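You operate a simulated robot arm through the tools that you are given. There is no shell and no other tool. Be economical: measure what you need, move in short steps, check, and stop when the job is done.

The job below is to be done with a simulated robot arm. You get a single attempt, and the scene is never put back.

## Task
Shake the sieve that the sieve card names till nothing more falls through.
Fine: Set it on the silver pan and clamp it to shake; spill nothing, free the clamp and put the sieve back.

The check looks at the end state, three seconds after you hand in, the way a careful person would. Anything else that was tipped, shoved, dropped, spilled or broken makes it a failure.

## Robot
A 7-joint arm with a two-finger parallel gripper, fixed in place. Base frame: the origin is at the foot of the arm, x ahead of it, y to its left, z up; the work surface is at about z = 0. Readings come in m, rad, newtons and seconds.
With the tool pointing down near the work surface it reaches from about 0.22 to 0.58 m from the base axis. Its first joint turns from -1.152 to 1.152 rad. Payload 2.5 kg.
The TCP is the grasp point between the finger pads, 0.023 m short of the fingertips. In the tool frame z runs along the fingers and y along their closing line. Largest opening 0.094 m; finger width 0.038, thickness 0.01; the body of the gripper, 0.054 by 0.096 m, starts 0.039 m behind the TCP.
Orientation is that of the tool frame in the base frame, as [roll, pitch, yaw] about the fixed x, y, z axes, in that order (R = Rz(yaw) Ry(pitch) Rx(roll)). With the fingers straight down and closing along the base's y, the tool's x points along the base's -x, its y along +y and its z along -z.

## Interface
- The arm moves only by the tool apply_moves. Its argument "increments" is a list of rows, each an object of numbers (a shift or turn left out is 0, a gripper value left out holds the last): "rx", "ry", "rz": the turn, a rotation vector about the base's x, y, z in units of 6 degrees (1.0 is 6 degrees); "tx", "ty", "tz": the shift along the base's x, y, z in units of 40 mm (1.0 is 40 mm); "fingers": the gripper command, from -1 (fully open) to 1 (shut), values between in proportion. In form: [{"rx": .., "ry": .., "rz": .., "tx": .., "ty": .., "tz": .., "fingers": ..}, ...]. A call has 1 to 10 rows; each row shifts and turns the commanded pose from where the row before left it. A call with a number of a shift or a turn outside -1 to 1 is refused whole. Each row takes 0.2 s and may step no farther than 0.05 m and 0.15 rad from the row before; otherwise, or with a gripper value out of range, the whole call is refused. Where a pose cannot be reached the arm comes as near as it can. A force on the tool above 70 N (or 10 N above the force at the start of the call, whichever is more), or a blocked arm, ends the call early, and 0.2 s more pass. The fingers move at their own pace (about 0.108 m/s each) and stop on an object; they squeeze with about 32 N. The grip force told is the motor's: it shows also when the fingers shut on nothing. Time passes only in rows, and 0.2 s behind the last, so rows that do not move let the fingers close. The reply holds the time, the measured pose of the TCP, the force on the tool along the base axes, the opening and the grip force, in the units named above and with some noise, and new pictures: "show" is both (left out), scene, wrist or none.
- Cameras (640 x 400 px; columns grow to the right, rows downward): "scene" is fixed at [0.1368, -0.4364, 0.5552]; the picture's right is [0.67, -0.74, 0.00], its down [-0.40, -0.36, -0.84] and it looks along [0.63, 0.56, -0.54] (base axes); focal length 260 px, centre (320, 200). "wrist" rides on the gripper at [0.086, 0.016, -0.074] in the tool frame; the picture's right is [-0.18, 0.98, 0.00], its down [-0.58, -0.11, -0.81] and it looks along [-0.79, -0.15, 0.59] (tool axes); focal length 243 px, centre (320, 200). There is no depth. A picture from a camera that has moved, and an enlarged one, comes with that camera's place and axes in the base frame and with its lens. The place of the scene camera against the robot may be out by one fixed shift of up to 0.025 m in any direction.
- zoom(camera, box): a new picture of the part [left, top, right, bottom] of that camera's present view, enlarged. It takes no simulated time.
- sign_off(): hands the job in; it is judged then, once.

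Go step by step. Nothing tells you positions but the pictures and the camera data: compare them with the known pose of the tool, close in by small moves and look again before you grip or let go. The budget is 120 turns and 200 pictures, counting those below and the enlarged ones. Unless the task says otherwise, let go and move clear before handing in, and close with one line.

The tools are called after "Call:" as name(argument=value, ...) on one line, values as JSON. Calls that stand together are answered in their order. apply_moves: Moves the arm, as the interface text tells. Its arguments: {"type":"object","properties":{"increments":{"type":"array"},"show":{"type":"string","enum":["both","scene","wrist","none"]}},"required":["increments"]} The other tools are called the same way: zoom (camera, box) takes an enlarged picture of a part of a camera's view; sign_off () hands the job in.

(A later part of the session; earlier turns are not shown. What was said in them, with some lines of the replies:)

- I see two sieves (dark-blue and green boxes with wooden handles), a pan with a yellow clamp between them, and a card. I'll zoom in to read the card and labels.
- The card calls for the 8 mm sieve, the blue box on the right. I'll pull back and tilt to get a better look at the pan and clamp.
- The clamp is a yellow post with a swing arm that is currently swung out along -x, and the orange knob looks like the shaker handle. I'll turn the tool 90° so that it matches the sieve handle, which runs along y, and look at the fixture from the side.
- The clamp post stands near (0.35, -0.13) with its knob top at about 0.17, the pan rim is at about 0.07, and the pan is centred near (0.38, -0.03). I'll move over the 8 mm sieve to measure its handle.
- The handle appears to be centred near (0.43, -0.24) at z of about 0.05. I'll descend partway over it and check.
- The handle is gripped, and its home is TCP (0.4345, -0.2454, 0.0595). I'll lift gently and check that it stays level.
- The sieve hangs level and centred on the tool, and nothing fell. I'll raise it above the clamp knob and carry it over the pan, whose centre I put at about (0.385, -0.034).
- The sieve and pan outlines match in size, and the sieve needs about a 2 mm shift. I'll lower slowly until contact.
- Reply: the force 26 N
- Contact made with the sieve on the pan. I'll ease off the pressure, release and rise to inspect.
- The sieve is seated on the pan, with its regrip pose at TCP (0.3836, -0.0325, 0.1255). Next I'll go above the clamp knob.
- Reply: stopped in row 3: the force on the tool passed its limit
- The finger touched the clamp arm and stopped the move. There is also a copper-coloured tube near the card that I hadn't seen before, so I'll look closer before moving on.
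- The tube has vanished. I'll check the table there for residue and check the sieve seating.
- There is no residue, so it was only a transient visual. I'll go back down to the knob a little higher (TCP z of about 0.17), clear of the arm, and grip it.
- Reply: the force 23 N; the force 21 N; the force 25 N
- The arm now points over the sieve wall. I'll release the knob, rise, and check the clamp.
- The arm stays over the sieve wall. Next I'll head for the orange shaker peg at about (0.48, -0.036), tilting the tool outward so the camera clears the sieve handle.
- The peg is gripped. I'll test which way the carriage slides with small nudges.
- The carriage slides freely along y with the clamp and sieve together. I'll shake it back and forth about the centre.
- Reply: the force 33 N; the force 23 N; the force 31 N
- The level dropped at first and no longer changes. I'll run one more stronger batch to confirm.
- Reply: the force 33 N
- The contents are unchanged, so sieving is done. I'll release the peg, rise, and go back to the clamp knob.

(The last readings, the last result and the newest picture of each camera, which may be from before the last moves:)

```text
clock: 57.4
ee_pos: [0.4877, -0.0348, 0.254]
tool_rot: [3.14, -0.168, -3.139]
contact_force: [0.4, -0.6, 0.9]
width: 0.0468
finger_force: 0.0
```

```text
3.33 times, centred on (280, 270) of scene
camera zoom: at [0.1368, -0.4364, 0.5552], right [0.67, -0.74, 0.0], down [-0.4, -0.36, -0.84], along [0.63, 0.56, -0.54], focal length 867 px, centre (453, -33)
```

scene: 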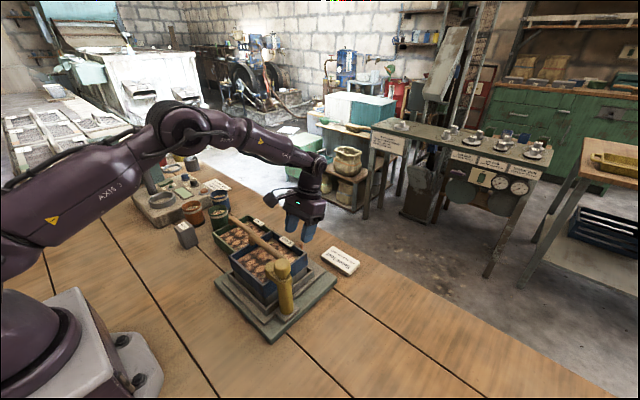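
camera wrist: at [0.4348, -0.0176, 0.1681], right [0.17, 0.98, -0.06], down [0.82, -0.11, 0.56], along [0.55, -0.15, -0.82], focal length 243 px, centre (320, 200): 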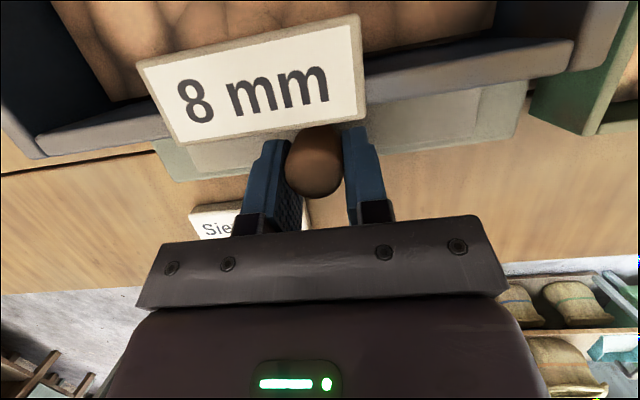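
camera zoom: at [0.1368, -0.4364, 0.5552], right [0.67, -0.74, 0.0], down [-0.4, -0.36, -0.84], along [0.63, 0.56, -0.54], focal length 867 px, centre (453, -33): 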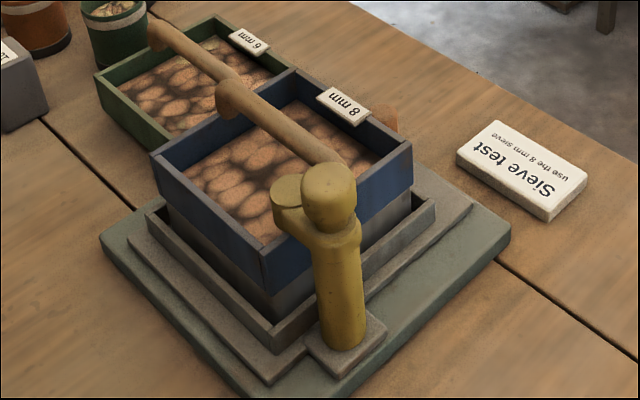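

Call:
apply_moves(increments=[{"tx": -0.8, "ty": -0.6, "ry": -0.8}, {"tx": -0.85, "ty": -0.6, "ry": -0.8}, {"tx": -0.85, "ty": -0.6}, {"tx": -0.88, "ty": -0.57}, {}], show="wrist")

```text
clock: 58.6
ee_pos: [0.3528, -0.1291, 0.2545]
tool_rot: [3.141, 0.0, -3.139]
contact_force: [-0.9, 0.3, -0.4]
width: 0.0468
finger_force: 0.1
camera wrist: at [0.2661, -0.1126, 0.3277], right [0.18, 0.98, 0.0], down [0.58, -0.11, 0.81], along [0.79, -0.15, -0.59], focal length 243 px, centre (320, 200)
```

wrist: 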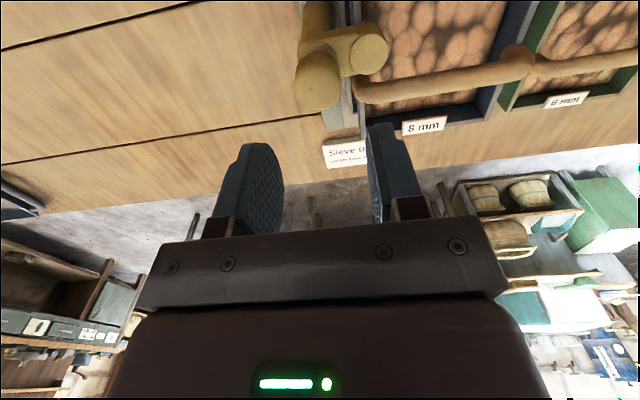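

Call:
apply_moves(increments=[{"tz": -0.7}, {"tz": -0.7}, {"tz": -0.5}, {"tz": -0.2}, {}], show="wrist")

```text
clock: 59.8
ee_pos: [0.3535, -0.1281, 0.1681]
tool_rot: [-3.141, 0.0, -3.139]
contact_force: [-0.5, 0.0, 1.0]
width: 0.0471
finger_force: 0.0
camera wrist: at [0.2674, -0.113, 0.2425], right [0.18, 0.98, 0.0], down [0.58, -0.11, 0.81], along [0.79, -0.15, -0.59], focal length 243 px, centre (320, 200)
```

wrist: 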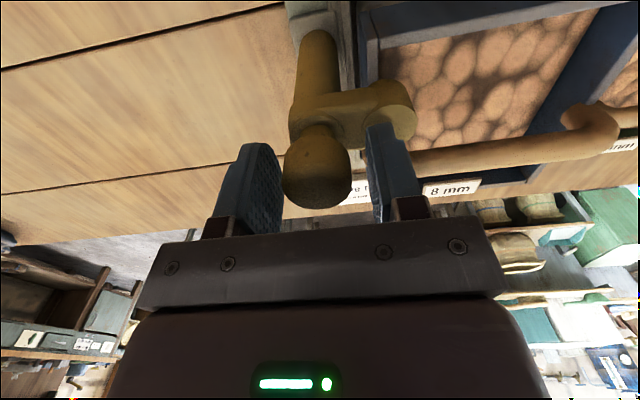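

Same relation to the knob as before. I'll close on it and check the force.

Call:
apply_moves(increments=[{"tz": 0.04, "ty": -0.03}, {"fingers": 1}, {}, {}], show="none")

```text
clock: 60.8
ee_pos: [0.3537, -0.13, 0.1704]
tool_rot: [-3.142, 0.0, -3.141]
contact_force: [0.9, -0.6, -4.0]
width: 0.0302
finger_force: 44.9
```

Call:
apply_moves(increments=[{"rz": 0.7}, {"rz": 1}, {"rz": 1}, {"rz": 1}, {}], show="none")

```text
clock: 62.0
ee_pos: [0.3537, -0.1294, 0.1698]
tool_rot: [-3.141, -0.002, -2.75]
contact_force: [1.5, 0.8, -22.3]
width: 0.0303
finger_force: 45.1
```

Call:
apply_moves(increments=[{"tz": -0.03}, {"rz": 1}, {"rz": 1}, {"rz": 1}, {}], show="none")

Call:
zoom(camera="scene", box=[225, 225, 345, 315])

```text
clock: 63.2
ee_pos: [0.3536, -0.1314, 0.1687]
tool_rot: [3.139, -0.004, -2.439]
contact_force: [-20.7, 0.5, 9.1]
width: 0.0301
finger_force: 45.7
```

```text
4.44 times, centred on (285, 270) of scene
camera zoom: at [0.1367, -0.4364, 0.5552], right [0.67, -0.74, 0.0], down [-0.4, -0.36, -0.84], along [0.63, 0.56, -0.54], focal length 1156 px, centre (476, -111)
```

zoom: 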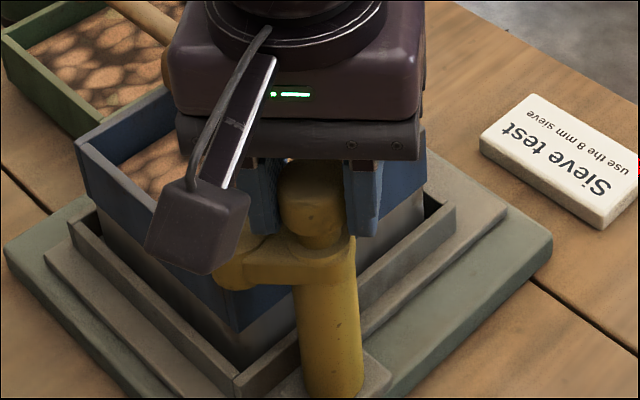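

Arm follows. I'll correct x slightly and keep turning back.

Call:
apply_moves(increments=[{"tx": -0.03}, {"rz": 1}, {"rz": 1}, {"rz": 1}, {}], show="none")

Call:
apply_moves(increments=[{"rz": 0.5}, {}], show="none")

```text
clock: 64.4
ee_pos: [0.3519, -0.1302, 0.1699]
tool_rot: [3.14, -0.001, -2.124]
contact_force: [-27.6, 0.0, 27.6]
width: 0.0306
finger_force: 44.9
```

```text
clock: 65.0
ee_pos: [0.3515, -0.1301, 0.1697]
tool_rot: [3.137, -0.001, -2.072]
contact_force: [-26.7, -0.5, 31.3]
width: 0.0306
finger_force: 45.2
```

Call:
apply_moves(increments=[{"tx": -0.04, "tz": 0.04}, {"rz": 0.8}, {"rz": 1}, {"rz": 1}, {}], show="none")

```text
clock: 66.2
ee_pos: [0.3505, -0.1293, 0.171]
tool_rot: [3.139, 0.002, -1.777]
contact_force: [5.5, 0.9, -39.2]
width: 0.0302
finger_force: 44.9
```

Call:
apply_moves(increments=[{"tz": -0.04}, {"rz": 1}, {"rz": 0.95}, {}], show="wrist")

Call:
zoom(camera="scene", box=[225, 225, 345, 315])

```text
clock: 67.2
ee_pos: [0.3507, -0.1308, 0.1692]
tool_rot: [3.136, -0.001, -1.573]
contact_force: [-24.5, -1.4, 8.0]
width: 0.0303
finger_force: 45.1
camera wrist: at [0.334, -0.2176, 0.2442], right [-0.98, 0.19, 0.0], down [0.11, 0.58, 0.81], along [0.15, 0.79, -0.59], focal length 243 px, centre (320, 200)
```

wrist: 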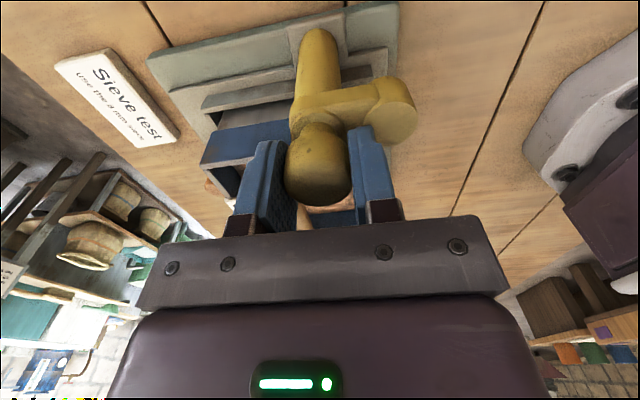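

```text
4.44 times, centred on (285, 270) of scene
camera zoom: at [0.1367, -0.4364, 0.5552], right [0.67, -0.74, 0.0], down [-0.4, -0.36, -0.84], along [0.63, 0.56, -0.54], focal length 1156 px, centre (476, -111)
```

zoom: 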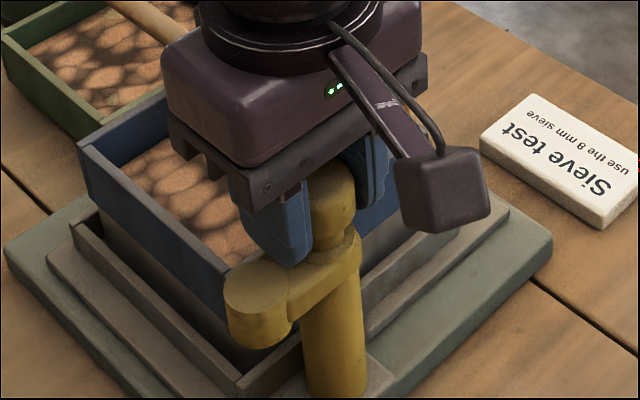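

The clamp is back in its open position. I'll release, rise, and move over the sieve handle.

Call:
apply_moves(increments=[{"tx": -0.04}, {"fingers": 0.0}, {}, {"tz": 0.6}, {"tz": 0.9}, {"tx": 0.4, "ty": 0.8, "tz": 0.4}, {"tx": 0.4, "ty": 0.8}, {"tx": 0.06, "ty": 0.83}, {}], show="wrist")

Call:
zoom(camera="scene", box=[210, 195, 350, 315])

```text
clock: 69.2
ee_pos: [0.3863, -0.0321, 0.2457]
tool_rot: [3.141, 0.001, -1.573]
contact_force: [-0.4, -0.7, -0.7]
width: 0.0472
finger_force: 0.1
camera wrist: at [0.3699, -0.1191, 0.3196], right [-0.98, 0.19, 0.0], down [0.11, 0.58, 0.81], along [0.15, 0.79, -0.59], focal length 243 px, centre (320, 200)
```

wrist: 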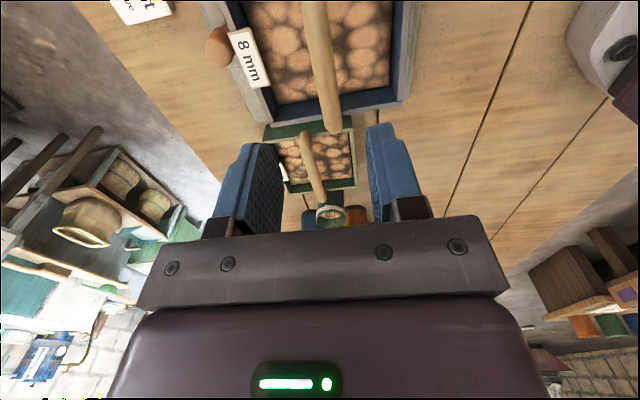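

```text
3.33 times, centred on (280, 255) of scene
camera zoom: at [0.1368, -0.4364, 0.5552], right [0.67, -0.74, 0.0], down [-0.4, -0.36, -0.84], along [0.63, 0.56, -0.54], focal length 867 px, centre (453, 17)
```

zoom: 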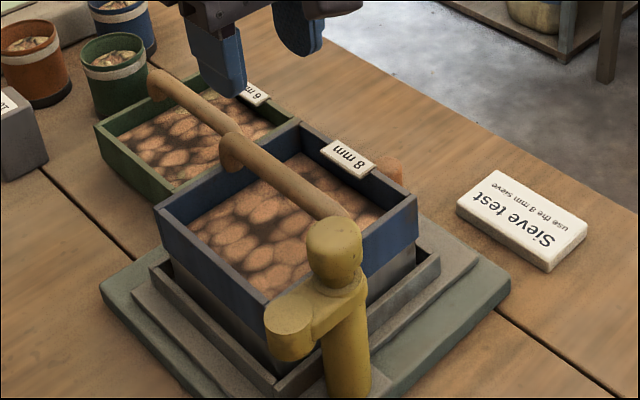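

The carriage drifted about 4 mm toward -y, so I'll adjust for that and descend onto the sieve handle.

Call:
apply_moves(increments=[{"tx": -0.05, "ty": -0.1, "tz": -0.6}, {"tz": -0.8}, {"tz": -0.7}, {}], show="wrist")

Call:
zoom(camera="scene", box=[230, 220, 330, 300])

```text
clock: 70.2
ee_pos: [0.3859, -0.034, 0.1616]
tool_rot: [-3.141, 0.0, -1.575]
contact_force: [1.1, -1.3, -0.3]
width: 0.0472
finger_force: 0.2
camera wrist: at [0.3686, -0.1216, 0.2354], right [-0.98, 0.19, 0.0], down [0.11, 0.58, 0.81], along [0.15, 0.79, -0.59], focal length 243 px, centre (320, 200)
```

wrist: 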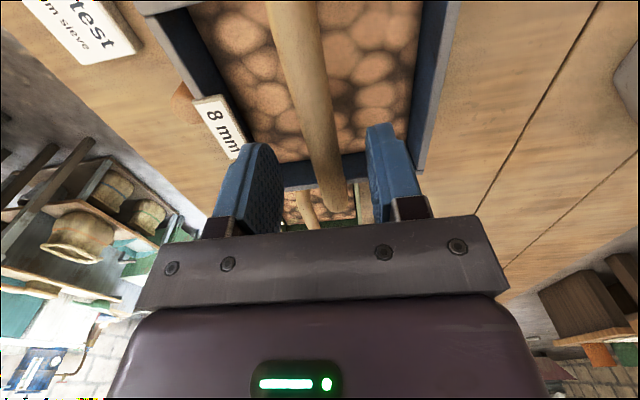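

```text
5.00 times, centred on (280, 260) of scene
camera zoom: at [0.1368, -0.4364, 0.5552], right [0.67, -0.74, 0.0], down [-0.4, -0.36, -0.84], along [0.63, 0.56, -0.54], focal length 1301 px, centre (520, -100)
```

zoom: 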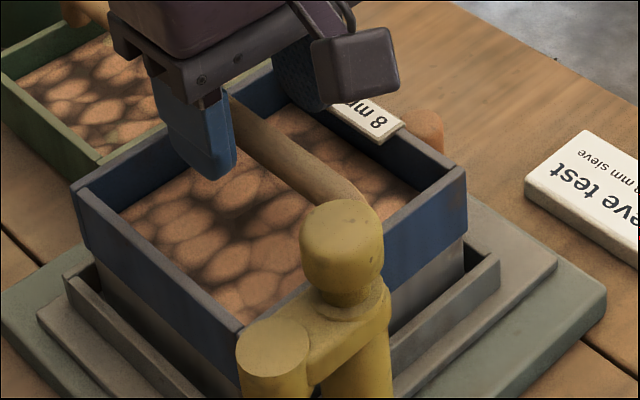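

Call:
apply_moves(increments=[{"tz": -0.5, "ty": -0.05, "tx": -0.03}, {"tz": -0.4}, {}, {"fingers": 1}, {}, {}, {}], show="wrist")

```text
clock: 71.8
ee_pos: [0.3811, -0.0377, 0.1249]
tool_rot: [-3.141, 0.002, -1.574]
contact_force: [0.7, 0.0, 0.8]
width: 0.0164
finger_force: 31.5
camera wrist: at [0.3656, -0.1246, 0.1988], right [-0.98, 0.19, 0.0], down [0.11, 0.58, 0.81], along [0.15, 0.79, -0.59], focal length 243 px, centre (320, 200)
```

wrist: 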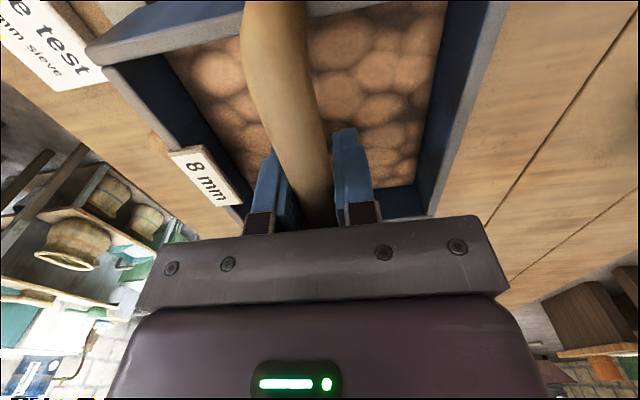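

Gripped. I'll lift gently straight up, clear of the clamp.

Call:
apply_moves(increments=[{"tz": 0.1}, {"tz": 0.2}, {"tz": 0.4}, {"tz": 0.5}, {"tz": 0.5}, {"tz": 0.5}, {"tz": 0.5}, {"tz": 0.5}, {"tz": 0.2}, {}], show="wrist")

Call:
zoom(camera="scene", box=[200, 180, 350, 320])

```text
clock: 74.0
ee_pos: [0.3813, -0.0396, 0.2617]
tool_rot: [3.141, 0.001, -1.574]
contact_force: [0.0, -0.3, -2.5]
width: 0.0164
finger_force: 32.3
camera wrist: at [0.3649, -0.1264, 0.3358], right [-0.98, 0.19, 0.0], down [0.11, 0.58, 0.81], along [0.15, 0.79, -0.59], focal length 243 px, centre (320, 200)
```

wrist: 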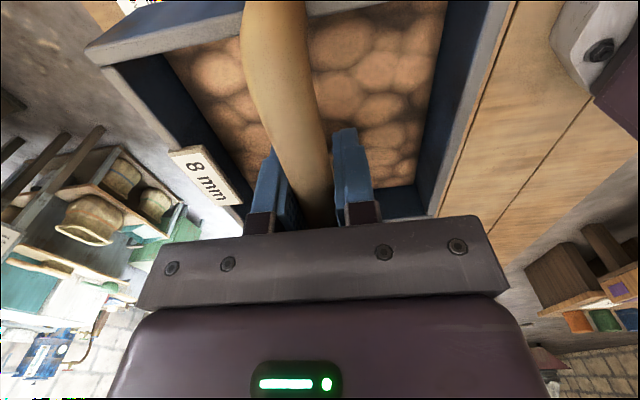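

```text
2.86 times, centred on (275, 250) of scene
camera zoom: at [0.1368, -0.4364, 0.5552], right [0.67, -0.74, 0.0], down [-0.4, -0.36, -0.84], along [0.63, 0.56, -0.54], focal length 743 px, centre (449, 57)
```

zoom: 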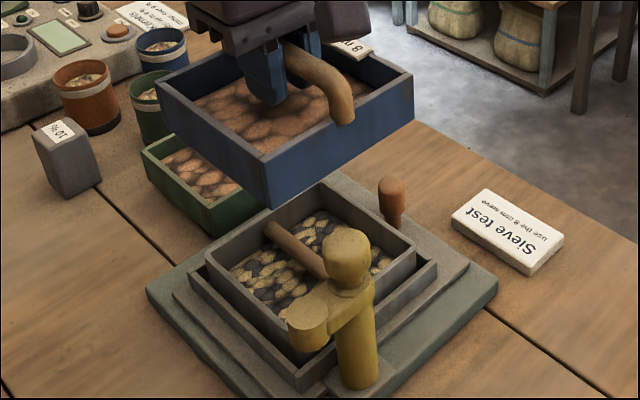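

The pan now holds the fines and nothing spilled. I'll carry the sieve back to its home spot.

Call:
apply_moves(increments=[{"ty": -0.3}, {"ty": -0.6, "tx": 0.2}, {"ty": -0.7, "tx": 0.25}, {"ty": -0.7, "tx": 0.25}, {"ty": -0.7, "tx": 0.25}, {"ty": -0.7, "tx": 0.2}, {"ty": -0.7, "tx": 0.18}, {"ty": -0.5}, {"ty": -0.28}, {}], show="none")

Call:
apply_moves(increments=[{"tz": -0.4}, {"tz": -0.7}, {"tz": -0.7}, {"tz": -0.7}, {"tz": -0.7}, {"tz": -0.6}, {"tz": -0.5}, {}], show="wrist")

Call:
zoom(camera="scene", box=[230, 230, 430, 380])

```text
clock: 76.2
ee_pos: [0.4342, -0.248, 0.2613]
tool_rot: [-3.141, -0.001, -1.575]
contact_force: [-0.2, 1.6, -3.3]
width: 0.0167
finger_force: 31.6
```

```text
clock: 78.0
ee_pos: [0.4331, -0.2472, 0.0894]
tool_rot: [-3.141, 0.0, -1.574]
contact_force: [0.2, 0.6, -2.7]
width: 0.0164
finger_force: 32.3
camera wrist: at [0.4174, -0.333, 0.1637], right [-0.98, 0.19, 0.0], down [0.11, 0.58, 0.81], along [0.15, 0.79, -0.59], focal length 243 px, centre (320, 200)
```

wrist: 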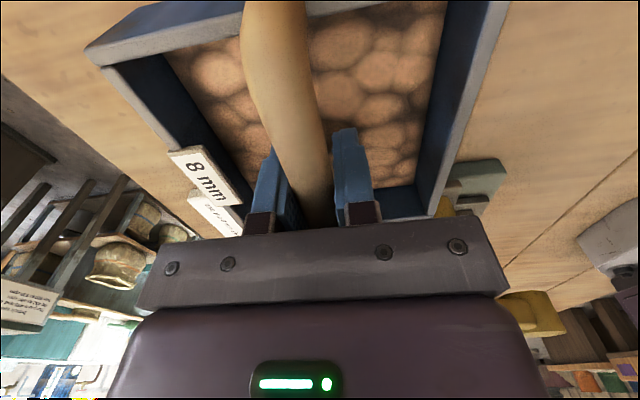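

```text
2.67 times, centred on (330, 305) of scene
camera zoom: at [0.1368, -0.4364, 0.5551], right [0.67, -0.74, 0.0], down [-0.4, -0.36, -0.84], along [0.63, 0.56, -0.54], focal length 694 px, centre (293, -80)
```

zoom: 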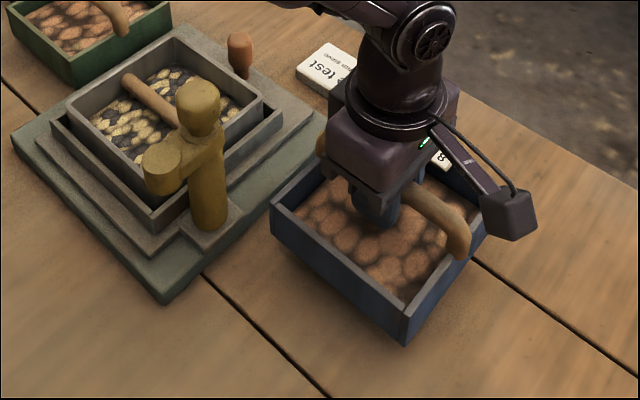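

Over home and level. I'll lower the last 30 mm gently.

Call:
apply_moves(increments=[{"tz": -0.3}, {"tz": -0.25}, {"tz": -0.1}, {"tz": -0.05}, {}], show="none")

```text
clock: 79.2
ee_pos: [0.435, -0.2466, 0.062]
tool_rot: [-3.142, 0.0, -1.573]
contact_force: [0.2, 0.1, -2.6]
width: 0.0162
finger_force: 32.0
```

Call:
apply_moves(increments=[{"tz": -0.04}, {"tz": -0.03}, {}], show="none")

```text
clock: 80.0
ee_pos: [0.4349, -0.2473, 0.0604]
tool_rot: [-3.141, 0.0, -1.574]
contact_force: [1.0, 1.9, 3.4]
width: 0.0166
finger_force: 32.4
```

The sieve has touched down. I'll release and rise clear.

Call:
apply_moves(increments=[{"fingers": 0.2}, {"fingers": 0.0}, {}, {"tz": 0.3}, {"tz": 0.8}, {"tz": 0.9}, {"tz": 0.9}, {"tz": 0.9}, {"tz": 0.9}, {}])

Call:
zoom(camera="scene", box=[200, 210, 420, 375])

```text
clock: 82.2
ee_pos: [0.4359, -0.2484, 0.2456]
tool_rot: [-3.141, 0.001, -1.576]
contact_force: [0.2, -0.7, 0.2]
width: 0.0469
finger_force: 0.0
camera wrist: at [0.4191, -0.3338, 0.3197], right [-0.98, 0.19, 0.0], down [0.11, 0.58, 0.81], along [0.15, 0.79, -0.59], focal length 243 px, centre (320, 200)
```

scene: 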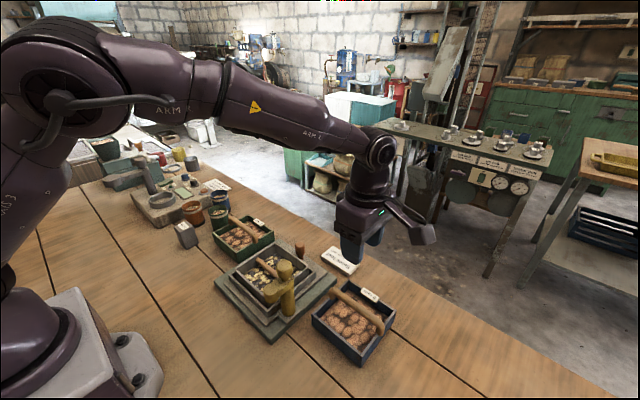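
wrist: 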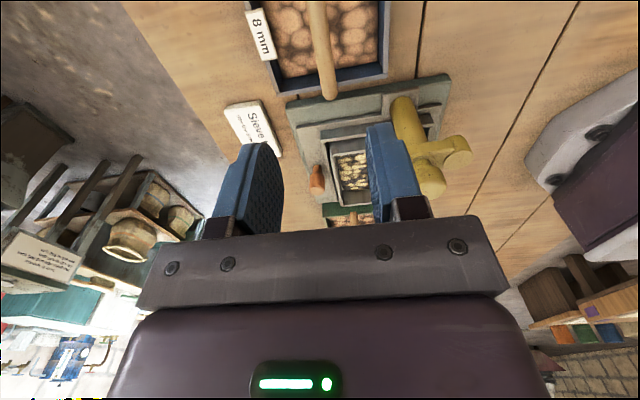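

```text
2.42 times, centred on (310, 292) of scene
camera zoom: at [0.1368, -0.4364, 0.5552], right [0.67, -0.74, 0.0], down [-0.4, -0.36, -0.84], along [0.63, 0.56, -0.54], focal length 631 px, centre (344, -24)
```

zoom: 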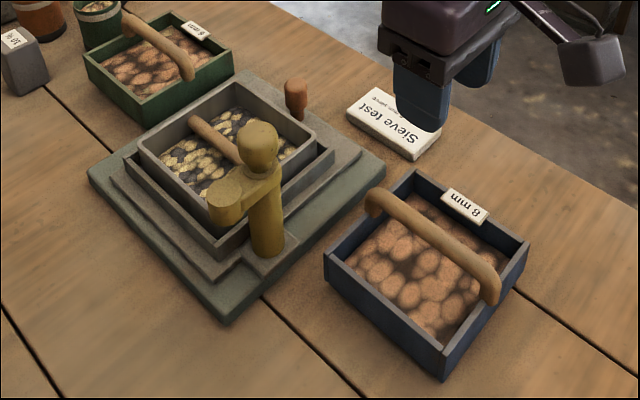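

The 8 mm sieve is back in its place, the clamp is open, the fines are in the pan, nothing is spilled, and the gripper is clear. I'm handing in.

Call:
sign_off()

```text
The job is handed in.
```

I shook the 8 mm sieve, clamped on the silver pan, until its level stopped dropping; the clamp is free, the sieve is back in its place, and I saw no spills.
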